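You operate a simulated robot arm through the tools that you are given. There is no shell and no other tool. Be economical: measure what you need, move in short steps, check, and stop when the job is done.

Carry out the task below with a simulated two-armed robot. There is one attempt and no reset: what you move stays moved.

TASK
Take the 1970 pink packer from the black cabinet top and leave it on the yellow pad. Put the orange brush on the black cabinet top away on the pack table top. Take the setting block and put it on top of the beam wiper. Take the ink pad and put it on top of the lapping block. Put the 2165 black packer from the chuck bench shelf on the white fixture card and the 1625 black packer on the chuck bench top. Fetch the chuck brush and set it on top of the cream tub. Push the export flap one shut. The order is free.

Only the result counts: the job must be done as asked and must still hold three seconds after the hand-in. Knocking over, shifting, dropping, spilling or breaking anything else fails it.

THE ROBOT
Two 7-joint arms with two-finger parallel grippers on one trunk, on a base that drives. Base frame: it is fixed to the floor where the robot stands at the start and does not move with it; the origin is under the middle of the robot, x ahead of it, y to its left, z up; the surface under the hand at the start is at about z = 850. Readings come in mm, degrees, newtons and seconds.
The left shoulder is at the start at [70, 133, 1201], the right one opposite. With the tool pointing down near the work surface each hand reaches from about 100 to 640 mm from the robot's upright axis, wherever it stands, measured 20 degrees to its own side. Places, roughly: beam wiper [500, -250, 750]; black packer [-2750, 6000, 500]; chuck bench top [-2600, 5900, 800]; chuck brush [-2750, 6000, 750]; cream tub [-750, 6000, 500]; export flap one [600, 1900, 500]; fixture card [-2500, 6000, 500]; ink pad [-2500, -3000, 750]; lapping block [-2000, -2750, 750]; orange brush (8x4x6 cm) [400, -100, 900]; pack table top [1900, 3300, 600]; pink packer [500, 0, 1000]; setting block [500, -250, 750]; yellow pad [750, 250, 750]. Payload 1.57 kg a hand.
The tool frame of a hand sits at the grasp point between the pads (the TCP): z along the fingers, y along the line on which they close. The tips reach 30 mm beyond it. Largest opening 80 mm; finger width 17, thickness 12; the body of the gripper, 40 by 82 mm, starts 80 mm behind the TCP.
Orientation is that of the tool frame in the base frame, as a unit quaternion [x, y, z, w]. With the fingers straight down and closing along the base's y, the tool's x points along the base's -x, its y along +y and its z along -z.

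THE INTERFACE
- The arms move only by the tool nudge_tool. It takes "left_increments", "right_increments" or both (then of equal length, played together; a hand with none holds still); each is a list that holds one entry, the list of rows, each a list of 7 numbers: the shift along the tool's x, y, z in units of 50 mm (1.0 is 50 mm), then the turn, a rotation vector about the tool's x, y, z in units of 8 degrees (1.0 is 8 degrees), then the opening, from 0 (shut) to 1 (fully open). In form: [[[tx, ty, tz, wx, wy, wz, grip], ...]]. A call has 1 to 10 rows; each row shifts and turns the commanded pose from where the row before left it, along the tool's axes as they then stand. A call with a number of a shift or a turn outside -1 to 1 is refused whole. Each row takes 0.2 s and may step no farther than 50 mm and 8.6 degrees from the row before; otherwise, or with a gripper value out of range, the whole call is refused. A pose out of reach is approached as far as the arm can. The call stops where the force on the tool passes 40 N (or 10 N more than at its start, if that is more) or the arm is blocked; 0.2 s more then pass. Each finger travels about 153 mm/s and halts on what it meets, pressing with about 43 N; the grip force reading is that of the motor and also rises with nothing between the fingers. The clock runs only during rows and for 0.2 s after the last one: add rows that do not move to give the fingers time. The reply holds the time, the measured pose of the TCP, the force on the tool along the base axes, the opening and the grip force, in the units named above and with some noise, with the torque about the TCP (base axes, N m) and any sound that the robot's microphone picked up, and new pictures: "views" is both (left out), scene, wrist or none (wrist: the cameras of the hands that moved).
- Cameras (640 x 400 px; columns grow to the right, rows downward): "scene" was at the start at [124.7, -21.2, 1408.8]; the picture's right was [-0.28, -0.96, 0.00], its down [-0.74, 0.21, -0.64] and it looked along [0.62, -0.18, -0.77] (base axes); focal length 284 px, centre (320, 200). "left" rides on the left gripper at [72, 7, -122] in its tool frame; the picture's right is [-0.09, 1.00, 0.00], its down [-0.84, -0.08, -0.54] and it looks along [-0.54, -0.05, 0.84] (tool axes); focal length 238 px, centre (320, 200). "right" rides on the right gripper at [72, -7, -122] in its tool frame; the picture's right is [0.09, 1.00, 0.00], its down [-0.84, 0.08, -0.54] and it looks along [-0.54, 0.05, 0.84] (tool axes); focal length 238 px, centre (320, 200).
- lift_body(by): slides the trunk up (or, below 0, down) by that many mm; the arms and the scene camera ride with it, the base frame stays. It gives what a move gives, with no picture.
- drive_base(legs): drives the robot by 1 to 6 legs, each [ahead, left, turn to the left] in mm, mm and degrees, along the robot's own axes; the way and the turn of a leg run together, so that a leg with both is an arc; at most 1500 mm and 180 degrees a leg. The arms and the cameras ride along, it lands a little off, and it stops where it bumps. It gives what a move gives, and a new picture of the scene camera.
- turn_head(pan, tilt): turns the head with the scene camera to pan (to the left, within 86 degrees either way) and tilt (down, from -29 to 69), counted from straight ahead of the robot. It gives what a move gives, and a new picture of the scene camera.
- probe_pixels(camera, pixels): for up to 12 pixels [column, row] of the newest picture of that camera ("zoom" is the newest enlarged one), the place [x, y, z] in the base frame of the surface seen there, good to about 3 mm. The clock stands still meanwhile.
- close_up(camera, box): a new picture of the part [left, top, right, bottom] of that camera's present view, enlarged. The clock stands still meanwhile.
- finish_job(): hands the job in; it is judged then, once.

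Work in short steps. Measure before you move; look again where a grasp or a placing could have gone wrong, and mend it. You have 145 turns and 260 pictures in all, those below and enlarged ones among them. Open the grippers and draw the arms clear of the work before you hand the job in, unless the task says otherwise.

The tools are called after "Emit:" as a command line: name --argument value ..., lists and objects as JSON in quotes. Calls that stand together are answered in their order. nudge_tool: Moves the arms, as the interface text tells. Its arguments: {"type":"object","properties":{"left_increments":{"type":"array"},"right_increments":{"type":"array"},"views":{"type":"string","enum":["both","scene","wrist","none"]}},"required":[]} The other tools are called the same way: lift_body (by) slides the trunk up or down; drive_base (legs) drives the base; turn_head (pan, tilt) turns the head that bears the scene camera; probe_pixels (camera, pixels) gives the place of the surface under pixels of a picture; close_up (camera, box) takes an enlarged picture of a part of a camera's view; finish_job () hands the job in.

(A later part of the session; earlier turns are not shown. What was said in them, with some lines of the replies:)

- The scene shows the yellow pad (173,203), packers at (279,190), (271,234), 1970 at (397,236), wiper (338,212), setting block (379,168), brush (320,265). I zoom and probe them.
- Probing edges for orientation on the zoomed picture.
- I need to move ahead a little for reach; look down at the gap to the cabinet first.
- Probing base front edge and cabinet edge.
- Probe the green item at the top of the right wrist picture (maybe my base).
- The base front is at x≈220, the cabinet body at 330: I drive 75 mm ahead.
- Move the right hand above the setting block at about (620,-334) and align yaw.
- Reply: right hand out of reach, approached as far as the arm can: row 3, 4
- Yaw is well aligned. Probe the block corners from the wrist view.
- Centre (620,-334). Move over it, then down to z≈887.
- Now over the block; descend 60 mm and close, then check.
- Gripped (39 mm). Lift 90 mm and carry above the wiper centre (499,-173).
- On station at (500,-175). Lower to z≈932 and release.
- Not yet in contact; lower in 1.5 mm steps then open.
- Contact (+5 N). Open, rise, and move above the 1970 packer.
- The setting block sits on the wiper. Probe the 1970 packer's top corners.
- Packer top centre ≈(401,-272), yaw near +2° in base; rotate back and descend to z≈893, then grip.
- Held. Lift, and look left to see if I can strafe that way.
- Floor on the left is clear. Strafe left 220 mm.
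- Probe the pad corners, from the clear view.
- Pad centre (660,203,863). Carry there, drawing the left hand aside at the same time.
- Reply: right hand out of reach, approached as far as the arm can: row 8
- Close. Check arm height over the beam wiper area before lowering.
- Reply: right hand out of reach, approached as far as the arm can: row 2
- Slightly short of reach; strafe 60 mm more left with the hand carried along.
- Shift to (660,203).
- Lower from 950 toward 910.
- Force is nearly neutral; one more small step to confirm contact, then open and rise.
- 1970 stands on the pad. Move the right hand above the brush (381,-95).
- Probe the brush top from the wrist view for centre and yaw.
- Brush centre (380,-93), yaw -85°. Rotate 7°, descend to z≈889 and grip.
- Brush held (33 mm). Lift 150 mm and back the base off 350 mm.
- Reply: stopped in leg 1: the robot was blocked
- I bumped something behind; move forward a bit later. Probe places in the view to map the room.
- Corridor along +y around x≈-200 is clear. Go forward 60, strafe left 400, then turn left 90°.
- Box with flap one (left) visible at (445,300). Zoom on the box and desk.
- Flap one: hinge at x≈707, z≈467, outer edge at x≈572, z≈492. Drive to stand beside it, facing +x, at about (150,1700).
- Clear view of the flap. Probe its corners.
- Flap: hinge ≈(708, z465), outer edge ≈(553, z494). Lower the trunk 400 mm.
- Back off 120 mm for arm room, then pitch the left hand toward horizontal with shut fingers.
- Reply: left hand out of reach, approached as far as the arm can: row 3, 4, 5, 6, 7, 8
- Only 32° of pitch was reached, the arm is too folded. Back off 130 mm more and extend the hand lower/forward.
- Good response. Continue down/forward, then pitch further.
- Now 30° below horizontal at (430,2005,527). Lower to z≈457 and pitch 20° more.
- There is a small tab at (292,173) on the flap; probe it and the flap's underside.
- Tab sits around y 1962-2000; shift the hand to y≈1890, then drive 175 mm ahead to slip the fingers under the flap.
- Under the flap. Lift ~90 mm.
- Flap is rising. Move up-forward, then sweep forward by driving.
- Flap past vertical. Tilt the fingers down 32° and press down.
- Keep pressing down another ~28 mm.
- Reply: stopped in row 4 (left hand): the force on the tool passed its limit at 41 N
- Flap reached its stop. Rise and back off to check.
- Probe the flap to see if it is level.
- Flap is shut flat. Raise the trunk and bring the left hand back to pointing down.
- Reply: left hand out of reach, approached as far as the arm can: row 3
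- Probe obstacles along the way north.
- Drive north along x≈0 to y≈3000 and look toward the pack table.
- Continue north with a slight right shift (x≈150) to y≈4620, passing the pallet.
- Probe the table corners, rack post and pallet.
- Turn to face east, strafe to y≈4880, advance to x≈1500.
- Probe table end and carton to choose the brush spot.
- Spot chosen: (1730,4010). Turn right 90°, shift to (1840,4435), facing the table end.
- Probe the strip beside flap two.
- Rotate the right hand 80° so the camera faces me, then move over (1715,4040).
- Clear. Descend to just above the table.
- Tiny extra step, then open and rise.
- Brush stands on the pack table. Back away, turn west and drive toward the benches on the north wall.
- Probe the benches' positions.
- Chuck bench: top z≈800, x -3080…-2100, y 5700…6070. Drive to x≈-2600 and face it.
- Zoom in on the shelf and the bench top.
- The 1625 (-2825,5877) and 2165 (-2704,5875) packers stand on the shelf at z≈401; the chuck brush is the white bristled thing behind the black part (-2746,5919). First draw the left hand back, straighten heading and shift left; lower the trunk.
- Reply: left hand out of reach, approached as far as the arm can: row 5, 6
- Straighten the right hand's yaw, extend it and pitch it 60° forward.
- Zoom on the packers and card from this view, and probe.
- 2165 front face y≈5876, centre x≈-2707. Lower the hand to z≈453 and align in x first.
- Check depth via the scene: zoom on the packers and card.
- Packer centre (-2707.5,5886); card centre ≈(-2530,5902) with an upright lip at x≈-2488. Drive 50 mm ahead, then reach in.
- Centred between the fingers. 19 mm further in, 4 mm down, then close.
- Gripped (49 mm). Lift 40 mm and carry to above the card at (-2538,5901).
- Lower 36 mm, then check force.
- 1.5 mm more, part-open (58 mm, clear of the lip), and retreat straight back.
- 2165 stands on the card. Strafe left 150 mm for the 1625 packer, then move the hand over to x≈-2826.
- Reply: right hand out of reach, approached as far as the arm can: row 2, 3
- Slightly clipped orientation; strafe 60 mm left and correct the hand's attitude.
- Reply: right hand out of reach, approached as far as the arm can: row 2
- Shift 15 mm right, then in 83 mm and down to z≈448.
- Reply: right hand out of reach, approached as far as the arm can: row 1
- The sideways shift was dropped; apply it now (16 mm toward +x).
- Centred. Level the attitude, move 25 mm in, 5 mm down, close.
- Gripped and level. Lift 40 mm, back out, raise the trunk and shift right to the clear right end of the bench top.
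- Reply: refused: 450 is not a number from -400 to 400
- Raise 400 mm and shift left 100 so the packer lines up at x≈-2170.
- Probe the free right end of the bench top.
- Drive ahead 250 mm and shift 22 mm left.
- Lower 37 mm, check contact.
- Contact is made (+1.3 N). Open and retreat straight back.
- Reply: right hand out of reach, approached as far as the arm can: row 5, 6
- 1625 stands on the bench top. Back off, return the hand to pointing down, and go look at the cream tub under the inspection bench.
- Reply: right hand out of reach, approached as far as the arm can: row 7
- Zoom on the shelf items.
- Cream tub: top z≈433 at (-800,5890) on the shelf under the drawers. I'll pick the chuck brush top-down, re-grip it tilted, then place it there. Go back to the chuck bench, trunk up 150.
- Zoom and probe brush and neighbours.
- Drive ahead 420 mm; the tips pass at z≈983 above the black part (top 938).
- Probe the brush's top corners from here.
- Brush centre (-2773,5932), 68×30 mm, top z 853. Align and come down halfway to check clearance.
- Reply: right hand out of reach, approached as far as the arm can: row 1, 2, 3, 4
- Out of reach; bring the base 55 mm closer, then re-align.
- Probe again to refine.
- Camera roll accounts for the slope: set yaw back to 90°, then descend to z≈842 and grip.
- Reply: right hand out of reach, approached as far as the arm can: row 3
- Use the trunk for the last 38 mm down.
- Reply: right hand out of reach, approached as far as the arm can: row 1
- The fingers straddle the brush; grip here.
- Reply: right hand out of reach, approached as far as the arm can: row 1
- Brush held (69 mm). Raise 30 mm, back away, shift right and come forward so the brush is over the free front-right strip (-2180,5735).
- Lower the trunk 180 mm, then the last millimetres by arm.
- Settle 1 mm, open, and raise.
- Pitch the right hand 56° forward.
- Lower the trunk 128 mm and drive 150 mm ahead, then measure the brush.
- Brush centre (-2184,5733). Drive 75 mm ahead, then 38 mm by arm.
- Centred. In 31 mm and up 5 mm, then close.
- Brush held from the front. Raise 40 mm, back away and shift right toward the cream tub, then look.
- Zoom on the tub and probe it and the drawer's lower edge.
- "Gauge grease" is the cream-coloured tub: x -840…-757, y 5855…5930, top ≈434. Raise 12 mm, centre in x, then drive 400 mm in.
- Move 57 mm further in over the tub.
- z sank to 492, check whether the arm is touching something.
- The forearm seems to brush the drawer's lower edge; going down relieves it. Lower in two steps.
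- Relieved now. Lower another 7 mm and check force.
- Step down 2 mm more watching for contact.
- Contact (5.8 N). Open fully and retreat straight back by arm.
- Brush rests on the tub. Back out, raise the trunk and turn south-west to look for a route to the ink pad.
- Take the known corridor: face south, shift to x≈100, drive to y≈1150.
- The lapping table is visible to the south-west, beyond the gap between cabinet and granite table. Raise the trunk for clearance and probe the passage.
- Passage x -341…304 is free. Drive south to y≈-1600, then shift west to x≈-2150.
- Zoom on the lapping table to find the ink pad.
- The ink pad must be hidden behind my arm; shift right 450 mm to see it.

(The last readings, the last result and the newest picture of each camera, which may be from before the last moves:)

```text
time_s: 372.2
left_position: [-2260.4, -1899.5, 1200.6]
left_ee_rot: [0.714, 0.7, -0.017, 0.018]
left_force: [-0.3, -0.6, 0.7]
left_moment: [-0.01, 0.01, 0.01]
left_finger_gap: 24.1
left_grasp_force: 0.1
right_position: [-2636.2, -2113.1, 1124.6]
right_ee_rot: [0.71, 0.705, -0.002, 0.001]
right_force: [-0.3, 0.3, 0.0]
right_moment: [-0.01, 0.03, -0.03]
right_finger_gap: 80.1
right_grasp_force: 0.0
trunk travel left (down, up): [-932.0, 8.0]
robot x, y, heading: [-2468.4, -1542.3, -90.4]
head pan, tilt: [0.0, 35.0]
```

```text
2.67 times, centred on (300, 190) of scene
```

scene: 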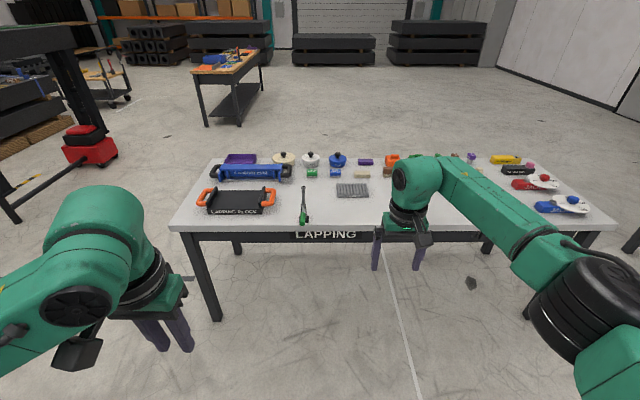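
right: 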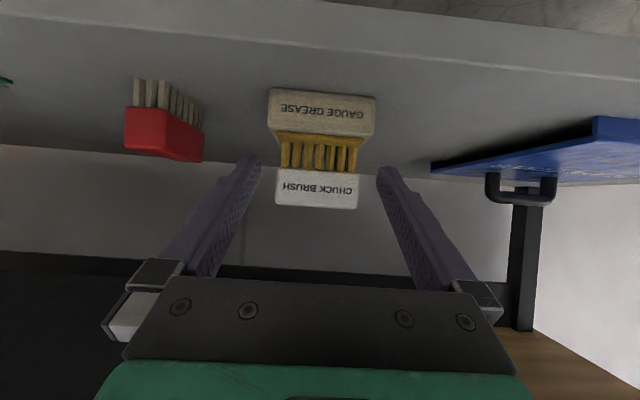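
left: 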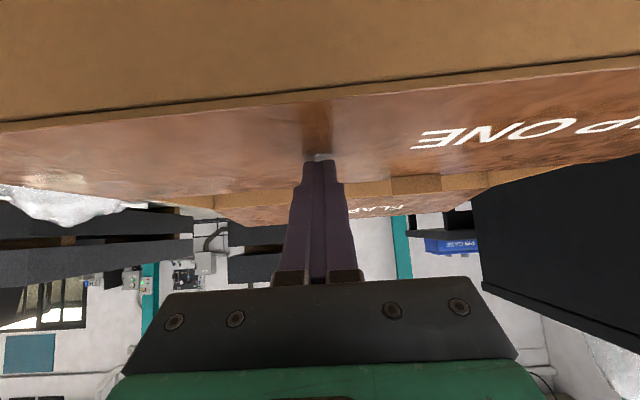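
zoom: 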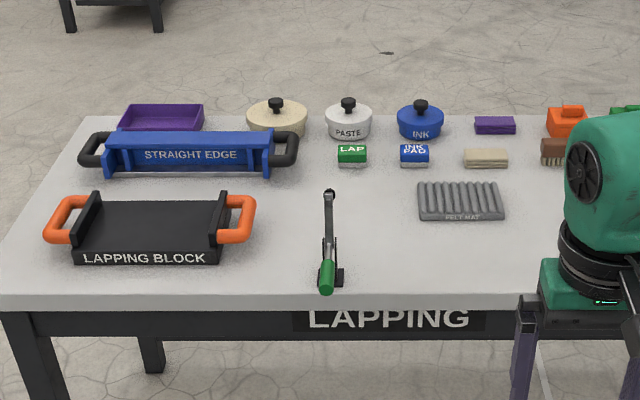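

Ink pad: blue block at (336,173). Probe it, its neighbours and the lapping block.

Emit:
probe_pixels --camera "zoom" --pixels '[[402, 145], [428, 145], [403, 152], [428, 152], [415, 160], [352, 148], [421, 106], [460, 190], [150, 225], [90, 205], [215, 205], [85, 250]]'

Emit:
probe_pixels --camera "zoom" --pixels '[[220, 250], [235, 200], [62, 205], [332, 200], [332, 280], [485, 158], [90, 195], [225, 195], [415, 147]]'

```text
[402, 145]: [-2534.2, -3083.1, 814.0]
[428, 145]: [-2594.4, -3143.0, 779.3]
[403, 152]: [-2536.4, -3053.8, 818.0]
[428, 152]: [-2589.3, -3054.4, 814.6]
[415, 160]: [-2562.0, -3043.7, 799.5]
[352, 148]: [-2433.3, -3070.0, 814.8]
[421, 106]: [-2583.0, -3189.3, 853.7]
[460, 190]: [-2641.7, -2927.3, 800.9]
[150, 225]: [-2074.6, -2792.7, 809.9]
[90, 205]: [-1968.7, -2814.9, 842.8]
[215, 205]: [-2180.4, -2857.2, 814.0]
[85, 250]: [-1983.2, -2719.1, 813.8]
```

```text
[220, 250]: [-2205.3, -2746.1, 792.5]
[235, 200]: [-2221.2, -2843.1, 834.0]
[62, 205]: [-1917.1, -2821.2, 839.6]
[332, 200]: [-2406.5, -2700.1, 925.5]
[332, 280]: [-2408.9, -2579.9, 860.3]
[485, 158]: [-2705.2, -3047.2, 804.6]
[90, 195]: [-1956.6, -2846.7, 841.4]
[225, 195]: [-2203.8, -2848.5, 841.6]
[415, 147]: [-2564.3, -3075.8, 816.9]
```

Ink pad at about (-2563,-3067), top 817; lapping block centre (-2083,-2793), top 812; a protruding tool at x≈-2407 must be avoided, so I use the left hand. Stage at (-2728,-2140), retract and raise the right hand.

Emit:
nudge_tool --right_increments '[[[0.9, 0, -0.3, 0, 0, 0, 0.5], [0.9, 0, -0.3, 0, 0, 0, 0.5], [0.9, 0, -0.3, 0, 0, 0, 0.5], [0.9, 0, -0.3, 0, 0, 0, 0.5], [0.9, 0, -0.3, 0, 0, 0, 0.5], [0.5, 0, -0.3, 0, 0, 0, 0.5]]]' --left_increments '[[[0, 0, 0, 0, 0.35, 0, 1], [-0.6, 0, 0, 0, 0, 0, 1], [-0.6, 0, 0, 0, 0, 0, 1], [-0.6, 0, 0, 0, 0, 0, 1], [0, 0, 0, 0, 0, 0, 1], [0, 0, 0, 0, 0, 0, 1]]]' --views "none"

Emit:
drive_base --legs '[[0, -265, 0.4], [600, 0, 0]]'

Emit:
turn_head --pan 10 --tilt 50

```text
time_s: 373.6
left_position: [-2263.3, -1986.3, 1202.0]
left_ee_rot: [0.715, 0.699, 0.0, 0.002]
left_force: [0.3, 0.3, -0.2]
left_moment: [0.02, -0.02, 0.0]
left_finger_gap: 80.1
left_grasp_force: 0.1
right_position: [-2633.8, -1860.3, 1213.0]
right_ee_rot: [0.71, 0.704, -0.002, 0.002]
right_force: [0.3, 0.4, 0.1]
right_moment: [-0.03, -0.01, 0.02]
right_finger_gap: 40.1
right_grasp_force: 0.0
trunk travel left (down, up): [-932.0, 8.0]
robot x, y, heading: [-2468.1, -1542.9, -90.4]
head pan, tilt: [0.0, 35.0]
```

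```text
time_s: 378.5
left_position: [-2520.0, -2584.3, 1201.6]
left_ee_rot: [0.708, 0.706, 0.0, 0.001]
left_force: [0.8, -0.5, 0.4]
left_moment: [-0.05, 0.0, -0.01]
left_finger_gap: 80.2
left_grasp_force: 0.0
right_position: [-2894.3, -2463.6, 1212.8]
right_ee_rot: [0.703, 0.711, -0.002, 0.002]
right_force: [0.0, 0.3, 0.7]
right_moment: [-0.02, -0.01, -0.02]
right_finger_gap: 40.0
right_grasp_force: 0.1
trunk travel left (down, up): [-932.0, 8.0]
robot x, y, heading: [-2731.5, -2147.4, -89.3]
head pan, tilt: [0.0, 35.0]
```

scene: 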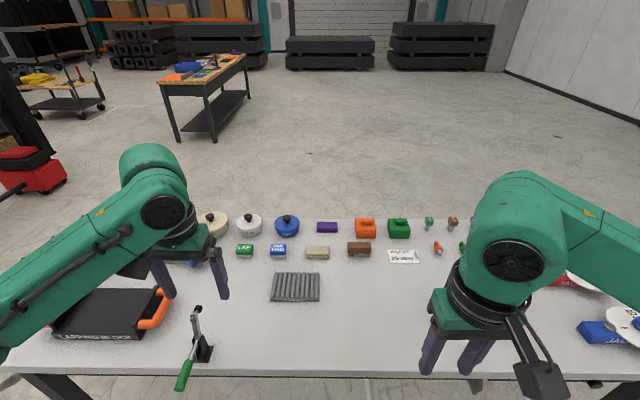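

```text
time_s: 379.2
left_position: [-2519.8, -2585.4, 1200.7]
left_ee_rot: [0.709, 0.705, 0.002, 0.001]
left_force: [-0.6, 0.1, -0.3]
left_moment: [-0.01, 0.02, -0.02]
left_finger_gap: 80.0
left_grasp_force: 0.0
right_position: [-2892.1, -2466.7, 1212.9]
right_ee_rot: [0.703, 0.711, -0.002, 0.002]
right_force: [1.3, -0.1, -0.3]
right_moment: [0.0, 0.0, 0.01]
right_finger_gap: 40.1
right_grasp_force: 0.0
trunk travel left (down, up): [-932.0, 8.0]
robot x, y, heading: [-2729.8, -2147.6, -89.5]
head pan, tilt: [10.0, 50.0]
```

scene: 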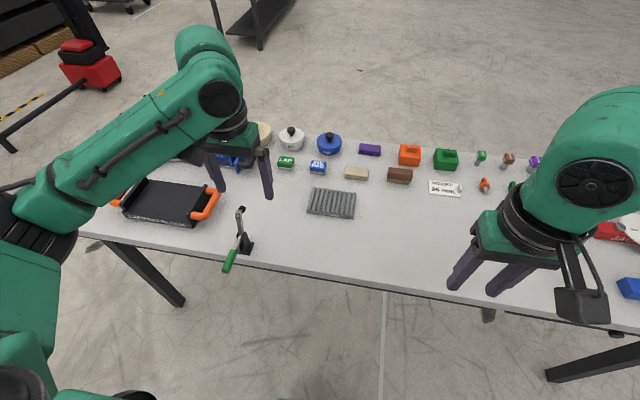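

Lower the trunk 210 mm and advance 320 mm.

Emit:
lift_body --by -210

Emit:
drive_base --legs '[[320, 0, -0.5]]'

Emit:
nudge_tool --left_increments '[[[-0.8, -0.4, 0, 0, 0, 0, 1], [-0.8, -0.4, 0, 0, 0, 0, 1], [0, 0, 0, 0, 0, 0, 1]]]' --views "wrist"

```text
time_s: 381.5
left_position: [-2520.6, -2585.5, 990.9]
left_ee_rot: [0.709, 0.705, 0.001, 0.002]
left_force: [-0.1, 0.4, 0.3]
left_moment: [-0.01, -0.01, 0.02]
left_finger_gap: 80.2
left_grasp_force: 0.0
right_position: [-2892.5, -2465.3, 1002.4]
right_ee_rot: [0.704, 0.711, -0.001, 0.002]
right_force: [-0.9, 0.2, -1.3]
right_moment: [-0.04, -0.02, 0.01]
right_finger_gap: 40.2
right_grasp_force: 0.1
trunk travel left (down, up): [-722.0, 218.0]
robot x, y, heading: [-2734.7, -2142.1, -89.6]
head pan, tilt: [10.0, 50.0]
```

```text
time_s: 383.6
left_position: [-2517.8, -2899.4, 991.2]
left_ee_rot: [0.71, 0.705, 0.0, 0.001]
left_force: [-0.1, -0.2, 0.0]
left_moment: [0.01, -0.02, 0.03]
left_finger_gap: 80.1
left_grasp_force: 0.1
right_position: [-2891.4, -2778.5, 1003.2]
right_ee_rot: [0.704, 0.71, -0.003, 0.002]
right_force: [0.1, -0.5, 0.1]
right_moment: [0.01, 0.01, 0.0]
right_finger_gap: 40.0
right_grasp_force: 0.0
trunk travel left (down, up): [-722.0, 218.0]
robot x, y, heading: [-2729.2, -2458.7, -89.7]
head pan, tilt: [10.0, 50.0]
```

scene: 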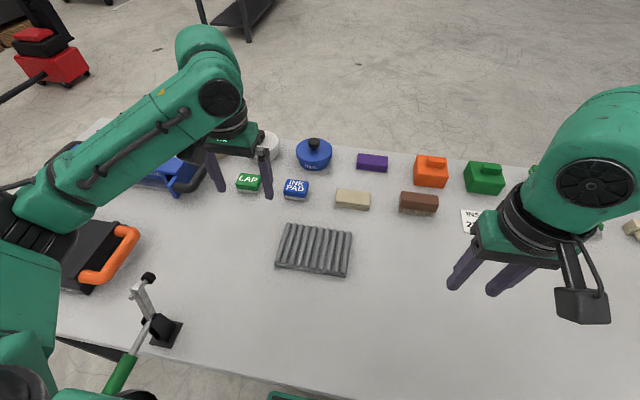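

```text
time_s: 384.4
left_position: [-2558.7, -2977.6, 990.4]
left_ee_rot: [0.709, 0.705, 0.001, 0.002]
left_force: [0.6, 0.5, 0.1]
left_moment: [-0.01, 0.01, 0.0]
left_finger_gap: 79.8
left_grasp_force: 0.1
right_position: [-2888.6, -2777.8, 1003.0]
right_ee_rot: [0.704, 0.711, -0.003, 0.003]
right_force: [0.0, 1.0, 0.4]
right_moment: [-0.05, -0.02, -0.01]
right_finger_gap: 39.9
right_grasp_force: 0.1
trunk travel left (down, up): [-722.0, 218.0]
robot x, y, heading: [-2729.6, -2459.3, -89.4]
head pan, tilt: [10.0, 50.0]
```

left: 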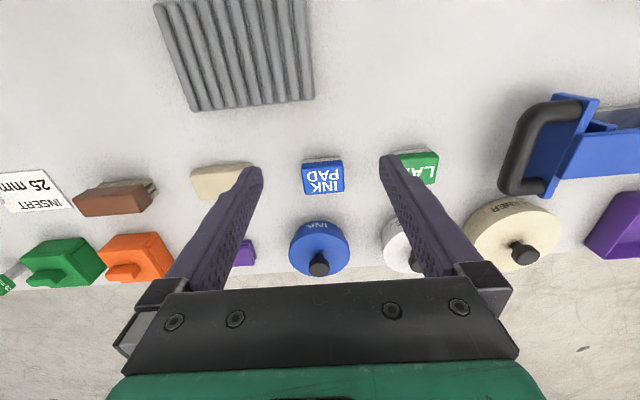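

Probe the ink pad and its neighbours from the wrist.

Emit:
probe_pixels --camera "left" --pixels '[[304, 163], [341, 161], [304, 192], [343, 192], [323, 178], [323, 158], [403, 155], [250, 168], [318, 225], [318, 258]]'

```text
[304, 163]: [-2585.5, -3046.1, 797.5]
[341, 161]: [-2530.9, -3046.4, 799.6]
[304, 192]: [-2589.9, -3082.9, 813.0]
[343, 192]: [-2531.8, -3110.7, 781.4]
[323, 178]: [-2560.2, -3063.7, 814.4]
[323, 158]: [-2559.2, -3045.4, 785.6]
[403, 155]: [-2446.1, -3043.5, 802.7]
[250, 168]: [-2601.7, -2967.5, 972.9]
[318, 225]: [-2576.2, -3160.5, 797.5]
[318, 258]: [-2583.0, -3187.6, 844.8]
```

Ink pad centre (-2560,-3065), 57 wide. Move over it and part-way down.

Emit:
nudge_tool --left_increments '[[[-0.6, -0.02, 0, 0, 0, 0, 1], [-0.6, 0, 0, 0, 0, 0, 1], [-0.55, 0, 0, 0, 0, 0, 1], [0, 0, 0.7, 0, 0, 0, 1], [0, 0, 0.7, 0, 0, 0, 1], [0, 0, 0, 0, 0, 0, 1]]]' --views "none"

```text
time_s: 385.8
left_position: [-2560.0, -3067.2, 920.4]
left_ee_rot: [0.709, 0.705, 0.002, 0.002]
left_force: [-1.0, -0.2, 0.3]
left_moment: [0.04, -0.01, -0.01]
left_finger_gap: 80.2
left_grasp_force: 0.0
right_position: [-2891.1, -2779.1, 1003.7]
right_ee_rot: [0.704, 0.71, -0.001, 0.002]
right_force: [-0.1, 0.6, -0.1]
right_moment: [0.02, 0.0, 0.04]
right_finger_gap: 40.1
right_grasp_force: 0.0
trunk travel left (down, up): [-722.0, 218.0]
robot x, y, heading: [-2728.0, -2461.7, -89.8]
head pan, tilt: [10.0, 50.0]
```

In reach and aligned. Down to z≈815 and grip.

Emit:
nudge_tool --left_increments '[[[0.04, 0, 0.8, 0, 0, 0, 1], [0, 0, 0.8, 0, 0, 0, 1], [0, 0, 0.5, 0, 0, 0, 1], [0, 0, 0, 0, 0, 0, 1], [0, 0, 0, 0, 0, 0, 0], [0, 0, 0, 0, 0, 0, 0], [0, 0, 0, 0, 0, 0, 0]]]' --views "wrist"

```text
time_s: 387.4
left_position: [-2560.4, -3060.8, 816.8]
left_ee_rot: [0.709, 0.705, 0.001, 0.003]
left_force: [-0.1, -0.1, 0.0]
left_moment: [-0.03, -0.02, 0.0]
left_finger_gap: 58.2
left_grasp_force: 43.1
left hand out of reach, approached as far as the arm can: row 3
right_position: [-2890.0, -2779.1, 1000.9]
right_ee_rot: [0.704, 0.711, -0.002, 0.002]
right_force: [-0.6, -0.1, 0.5]
right_moment: [-0.01, -0.03, 0.01]
right_finger_gap: 39.8
right_grasp_force: 0.0
trunk travel left (down, up): [-722.0, 218.0]
robot x, y, heading: [-2732.6, -2457.0, -89.5]
head pan, tilt: [10.0, 50.0]
```

left: 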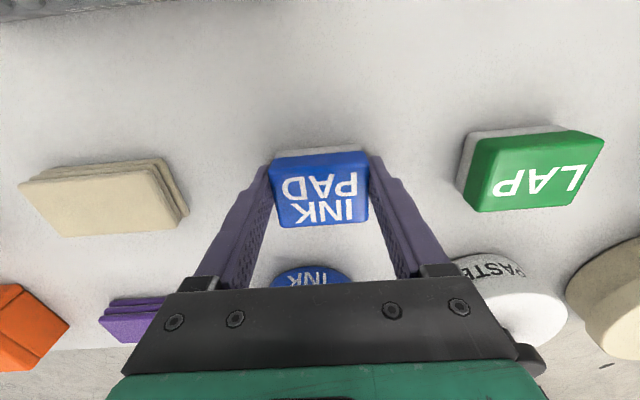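

Gripped (58 mm). Raise by arm and trunk, back off 270 mm and shift left 480 mm to the lapping block.

Emit:
nudge_tool --left_increments '[[[0, 0, -0.6, 0, 0, 0, 0], [0, 0, -0.9, 0, 0, 0, 0], [0, 0, -0.9, 0, 0, 0, 0]]]' --views "none"

Emit:
lift_body --by 120

Emit:
drive_base --legs '[[-270, 0, -0.5], [0, 478, 0]]'

Emit:
turn_head --pan 10 --tilt 48

```text
time_s: 388.2
left_position: [-2557.3, -3058.4, 933.7]
left_ee_rot: [0.709, 0.705, 0.001, 0.001]
left_force: [0.6, -0.3, -0.3]
left_moment: [0.01, 0.0, 0.01]
left_finger_gap: 58.4
left_grasp_force: 43.4
left hand out of reach, approached as far as the arm can: row 2
right_position: [-2888.9, -2778.1, 1002.4]
right_ee_rot: [0.704, 0.71, -0.002, 0.001]
right_force: [0.1, 0.3, 0.8]
right_moment: [0.0, -0.03, 0.01]
right_finger_gap: 40.0
right_grasp_force: 0.0
trunk travel left (down, up): [-722.0, 218.0]
robot x, y, heading: [-2728.0, -2456.6, -89.4]
head pan, tilt: [10.0, 50.0]
```

```text
time_s: 389.7
left_position: [-2558.7, -3060.3, 1054.8]
left_ee_rot: [0.71, 0.704, 0.002, 0.002]
left_force: [0.1, -0.2, -0.1]
left_moment: [-0.01, 0.01, 0.02]
left_finger_gap: 58.4
left_grasp_force: 42.9
right_position: [-2891.2, -2779.6, 1121.7]
right_ee_rot: [0.705, 0.709, -0.002, 0.002]
right_force: [0.7, -0.4, -0.4]
right_moment: [0.0, 0.03, 0.0]
right_finger_gap: 40.0
right_grasp_force: 0.0
trunk travel left (down, up): [-842.0, 98.0]
robot x, y, heading: [-2733.1, -2460.5, -89.3]
head pan, tilt: [10.0, 50.0]
```

```text
time_s: 394.1
left_position: [-2091.0, -2796.2, 1055.3]
left_ee_rot: [0.713, 0.701, 0.002, 0.002]
left_force: [-1.1, -0.2, -0.3]
left_moment: [0.0, -0.03, 0.01]
left_finger_gap: 58.4
left_grasp_force: 43.4
right_position: [-2419.2, -2512.0, 1122.0]
right_ee_rot: [0.708, 0.707, -0.002, 0.004]
right_force: [0.4, 0.9, 1.2]
right_moment: [-0.01, 0.02, -0.02]
right_finger_gap: 40.1
right_grasp_force: 0.0
trunk travel left (down, up): [-842.0, 98.0]
robot x, y, heading: [-2250.3, -2195.5, -90.0]
head pan, tilt: [10.0, 50.0]
```

scene: 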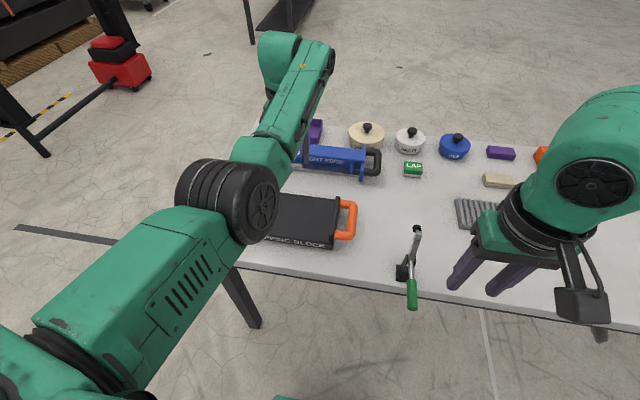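

```text
time_s: 394.7
left_position: [-2090.3, -2794.6, 1055.0]
left_ee_rot: [0.712, 0.702, 0.001, 0.001]
left_force: [-0.4, 0.3, -0.2]
left_moment: [-0.02, 0.03, 0.01]
left_finger_gap: 58.4
left_grasp_force: 42.6
right_position: [-2418.1, -2511.0, 1123.1]
right_ee_rot: [0.707, 0.707, -0.002, 0.003]
right_force: [-0.6, -0.7, -0.9]
right_moment: [-0.05, 0.0, -0.01]
right_finger_gap: 39.9
right_grasp_force: 0.0
trunk travel left (down, up): [-842.0, 98.0]
robot x, y, heading: [-2253.3, -2188.8, -90.2]
head pan, tilt: [10.0, 48.0]
```

scene: 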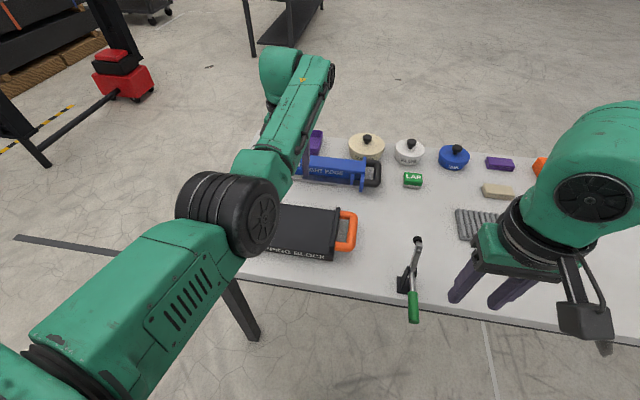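

Check the view below the left hand.

Emit:
nudge_tool --left_increments '[[[0, 0, 0.4, 0, 0, 0, 0], [0, 0, 0, 0, 0, 0, 0]]]' --views "wrist"

```text
time_s: 395.3
left_position: [-2089.1, -2794.9, 1034.4]
left_ee_rot: [0.713, 0.701, 0.001, 0.002]
left_force: [0.4, 0.3, 0.0]
left_moment: [0.02, -0.02, 0.02]
left_finger_gap: 58.6
left_grasp_force: 43.7
right_position: [-2419.2, -2511.0, 1123.7]
right_ee_rot: [0.708, 0.707, -0.001, 0.002]
right_force: [-1.0, -0.3, 0.3]
right_moment: [-0.04, -0.01, -0.01]
right_finger_gap: 40.0
right_grasp_force: 0.1
trunk travel left (down, up): [-842.0, 98.0]
robot x, y, heading: [-2255.7, -2193.9, -90.0]
head pan, tilt: [10.0, 48.0]
```

left: 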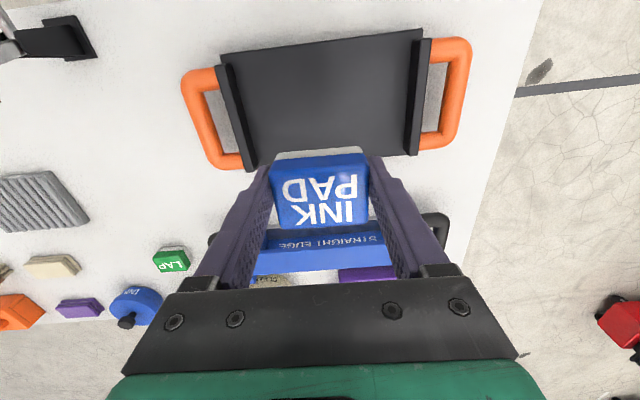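

Probe the lapping block's top surface.

Emit:
probe_pixels --camera "left" --pixels '[[240, 65], [412, 45], [400, 145], [260, 155], [325, 100], [325, 140], [225, 100], [423, 90]]'

```text
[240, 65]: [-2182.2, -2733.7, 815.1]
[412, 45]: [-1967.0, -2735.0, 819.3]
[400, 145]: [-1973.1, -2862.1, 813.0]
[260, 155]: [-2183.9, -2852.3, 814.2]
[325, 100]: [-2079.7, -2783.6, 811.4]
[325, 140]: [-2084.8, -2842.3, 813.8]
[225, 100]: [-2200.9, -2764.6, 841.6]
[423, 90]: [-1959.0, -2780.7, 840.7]
```

Block surface z≈813, centre (-2078,-2795). Lower by trunk 90 mm, then by arm.

Emit:
lift_body --by -90

Emit:
nudge_tool --left_increments '[[[0.1, 0.16, 0.6, 0, 0, 0, 0], [0, 0, 0.6, 0, 0, 0, 0], [0, 0, 0.48, 0, 0, 0, 0], [0, 0, 0, 0, 0, 0, 0]]]' --views "wrist"

```text
time_s: 396.5
left_position: [-2088.5, -2794.5, 945.1]
left_ee_rot: [0.713, 0.701, 0.0, 0.002]
left_force: [0.6, -0.4, -0.3]
left_moment: [0.03, 0.0, -0.02]
left_finger_gap: 58.0
left_grasp_force: 43.3
right_position: [-2418.0, -2511.3, 1032.2]
right_ee_rot: [0.708, 0.706, -0.001, 0.002]
right_force: [-0.3, -0.1, 0.3]
right_moment: [0.02, -0.02, 0.0]
right_finger_gap: 40.1
right_grasp_force: 0.1
trunk travel left (down, up): [-752.0, 188.0]
robot x, y, heading: [-2251.5, -2191.7, -90.1]
head pan, tilt: [10.0, 48.0]
```

```text
time_s: 397.5
left_position: [-2082.4, -2789.1, 860.4]
left_ee_rot: [0.713, 0.702, 0.001, 0.002]
left_force: [-0.8, -0.5, -0.6]
left_moment: [0.02, 0.0, 0.0]
left_finger_gap: 58.3
left_grasp_force: 42.7
right_position: [-2418.0, -2512.4, 1032.5]
right_ee_rot: [0.708, 0.706, -0.003, 0.001]
right_force: [-0.8, -0.3, 0.0]
right_moment: [-0.01, -0.04, 0.04]
right_finger_gap: 40.0
right_grasp_force: 0.1
trunk travel left (down, up): [-752.0, 188.0]
robot x, y, heading: [-2252.9, -2195.5, -90.3]
head pan, tilt: [10.0, 48.0]
```

left: 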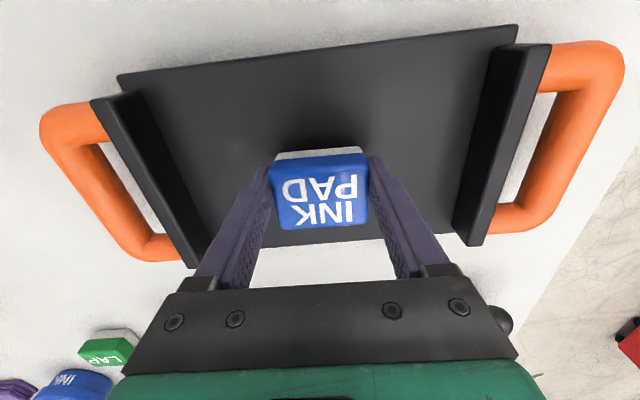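

Good placement over the block. Lower the last ~10 mm gently.

Emit:
nudge_tool --left_increments '[[[0, 0, 0.12, 0, 0, 0, 0], [0, 0, 0.05, 0, 0, 0, 0], [0, 0, 0.03, 0, 0, 0, 0], [0, 0, 0, 0, 0, 0, 0]]]' --views "none"

Emit:
nudge_tool --left_increments '[[[0, 0, 0.02, 0, 0, 0, 0], [0, 0, 0, 0, 0, 0, 0]]]' --views "none"

```text
time_s: 398.5
left_position: [-2081.0, -2789.0, 849.3]
left_ee_rot: [0.713, 0.701, 0.001, 0.002]
left_force: [0.6, -0.1, -0.1]
left_moment: [0.0, 0.0, -0.01]
left_finger_gap: 58.3
left_grasp_force: 42.9
right_position: [-2417.9, -2511.5, 1033.2]
right_ee_rot: [0.708, 0.706, -0.001, 0.002]
right_force: [-0.2, -0.8, 0.2]
right_moment: [-0.02, -0.01, 0.01]
right_finger_gap: 39.9
right_grasp_force: 0.1
trunk travel left (down, up): [-752.0, 188.0]
robot x, y, heading: [-2254.8, -2191.2, -90.3]
head pan, tilt: [10.0, 48.0]
```

```text
time_s: 399.1
left_position: [-2080.8, -2790.1, 849.6]
left_ee_rot: [0.712, 0.702, 0.0, 0.001]
left_force: [0.1, -0.2, 0.4]
left_moment: [0.0, 0.03, -0.02]
left_finger_gap: 58.3
left_grasp_force: 42.3
right_position: [-2418.5, -2511.0, 1033.0]
right_ee_rot: [0.708, 0.706, -0.002, 0.003]
right_force: [-0.7, -1.1, 0.2]
right_moment: [0.06, -0.02, 0.0]
right_finger_gap: 40.1
right_grasp_force: 0.1
trunk travel left (down, up): [-752.0, 188.0]
robot x, y, heading: [-2254.9, -2195.7, -90.2]
head pan, tilt: [10.0, 48.0]
```

One more 1.5 mm step, then open and rise.

Emit:
nudge_tool --left_increments '[[[0, 0, 0.03, 0, 0, 0, 0], [0, 0, 0, 0, 0, 0, 0], [0, 0, 0, 0, 0, 0, 1], [0, 0, 0, 0, 0, 0, 1], [0, 0, -0.5, 0, 0, 0, 1], [0, 0, -0.9, 0, 0, 0, 1], [0, 0, -0.9, 0, 0, 0, 1], [0, 0, 0, 0, 0, 0, 1]]]' --views "wrist"

```text
time_s: 400.9
left_position: [-2079.2, -2787.4, 964.8]
left_ee_rot: [0.713, 0.701, 0.002, 0.002]
left_force: [0.1, 0.1, 0.4]
left_moment: [-0.02, 0.0, 0.0]
left_finger_gap: 79.7
left_grasp_force: 0.1
right_position: [-2418.1, -2511.5, 1032.3]
right_ee_rot: [0.707, 0.707, -0.001, 0.001]
right_force: [-0.8, 0.2, 0.7]
right_moment: [-0.02, 0.07, 0.02]
right_finger_gap: 40.0
right_grasp_force: 0.0
trunk travel left (down, up): [-752.0, 188.0]
robot x, y, heading: [-2253.6, -2191.8, -90.2]
head pan, tilt: [10.0, 48.0]
```

left: 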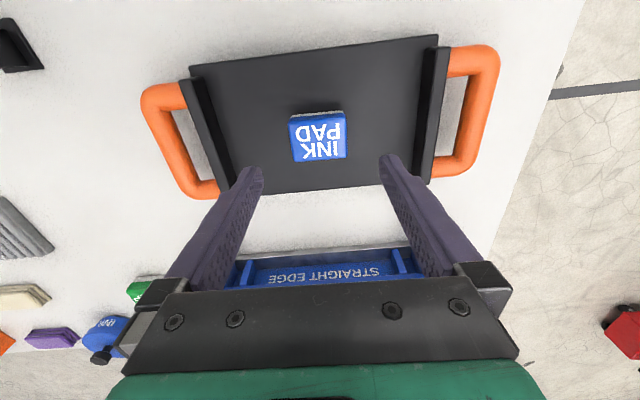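

Ink pad sits on the lapping block. Back away, open the right gripper, and check.

Emit:
drive_base --legs '[[-450, 0, 0]]'

Emit:
nudge_tool --right_increments '[[[0, 0, 0, 0, 0, 0, 1], [0, 0, 0, 0, 0, 0, 1]]]' --views "none"

```text
time_s: 403.7
left_position: [-2082.2, -2333.7, 962.4]
left_ee_rot: [0.715, 0.7, 0.001, 0.001]
left_force: [0.1, -0.5, -0.1]
left_moment: [0.0, 0.0, -0.02]
left_finger_gap: 80.0
left_grasp_force: 0.1
right_position: [-2417.2, -2055.0, 1032.6]
right_ee_rot: [0.71, 0.704, -0.002, 0.002]
right_force: [0.0, 0.0, -0.2]
right_moment: [0.05, -0.01, -0.02]
right_finger_gap: 40.2
right_grasp_force: 0.1
trunk travel left (down, up): [-752.0, 188.0]
robot x, y, heading: [-2251.5, -1736.3, -90.5]
head pan, tilt: [10.0, 48.0]
```

scene: 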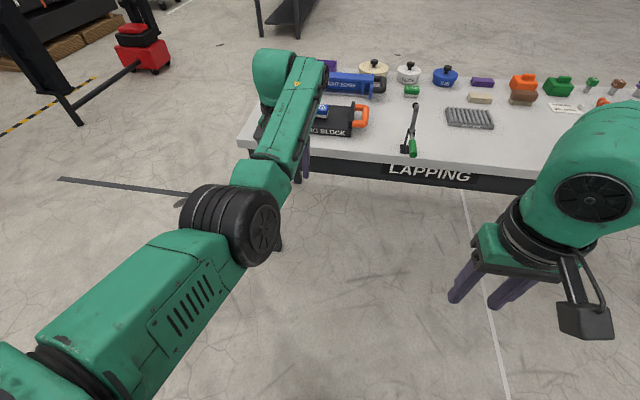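

```text
time_s: 404.3
left_position: [-2080.1, -2333.3, 964.0]
left_ee_rot: [0.715, 0.699, 0.0, 0.001]
left_force: [-0.4, -0.8, -0.3]
left_moment: [-0.01, -0.04, -0.02]
left_finger_gap: 80.0
left_grasp_force: 0.0
right_position: [-2418.2, -2055.6, 1032.5]
right_ee_rot: [0.71, 0.704, -0.002, 0.001]
right_force: [0.3, -0.4, -0.7]
right_moment: [-0.01, 0.0, 0.0]
right_finger_gap: 79.9
right_grasp_force: 0.0
trunk travel left (down, up): [-752.0, 188.0]
robot x, y, heading: [-2250.8, -1737.2, -90.4]
head pan, tilt: [10.0, 48.0]
```

All parts are done, the grippers are open and the arms are clear, so I hand the job in.

Emit:
finish_job

```text
The job is handed in.
```

I did every part of the task and handed the job in, with both grippers open and the arms clear. I saw each placement after letting go, but did not go back round for a final check.

Two contacts happened on the way, both with furniture:
- **Start area:** the base bumped the granite table behind the start position once while backing up.
- **Inspection bench:** the right forearm seems to have pressed lightly on the lower edge of drawer one while I set the chuck brush on the tub.

I saw nothing move either time, but I did not measure for it.
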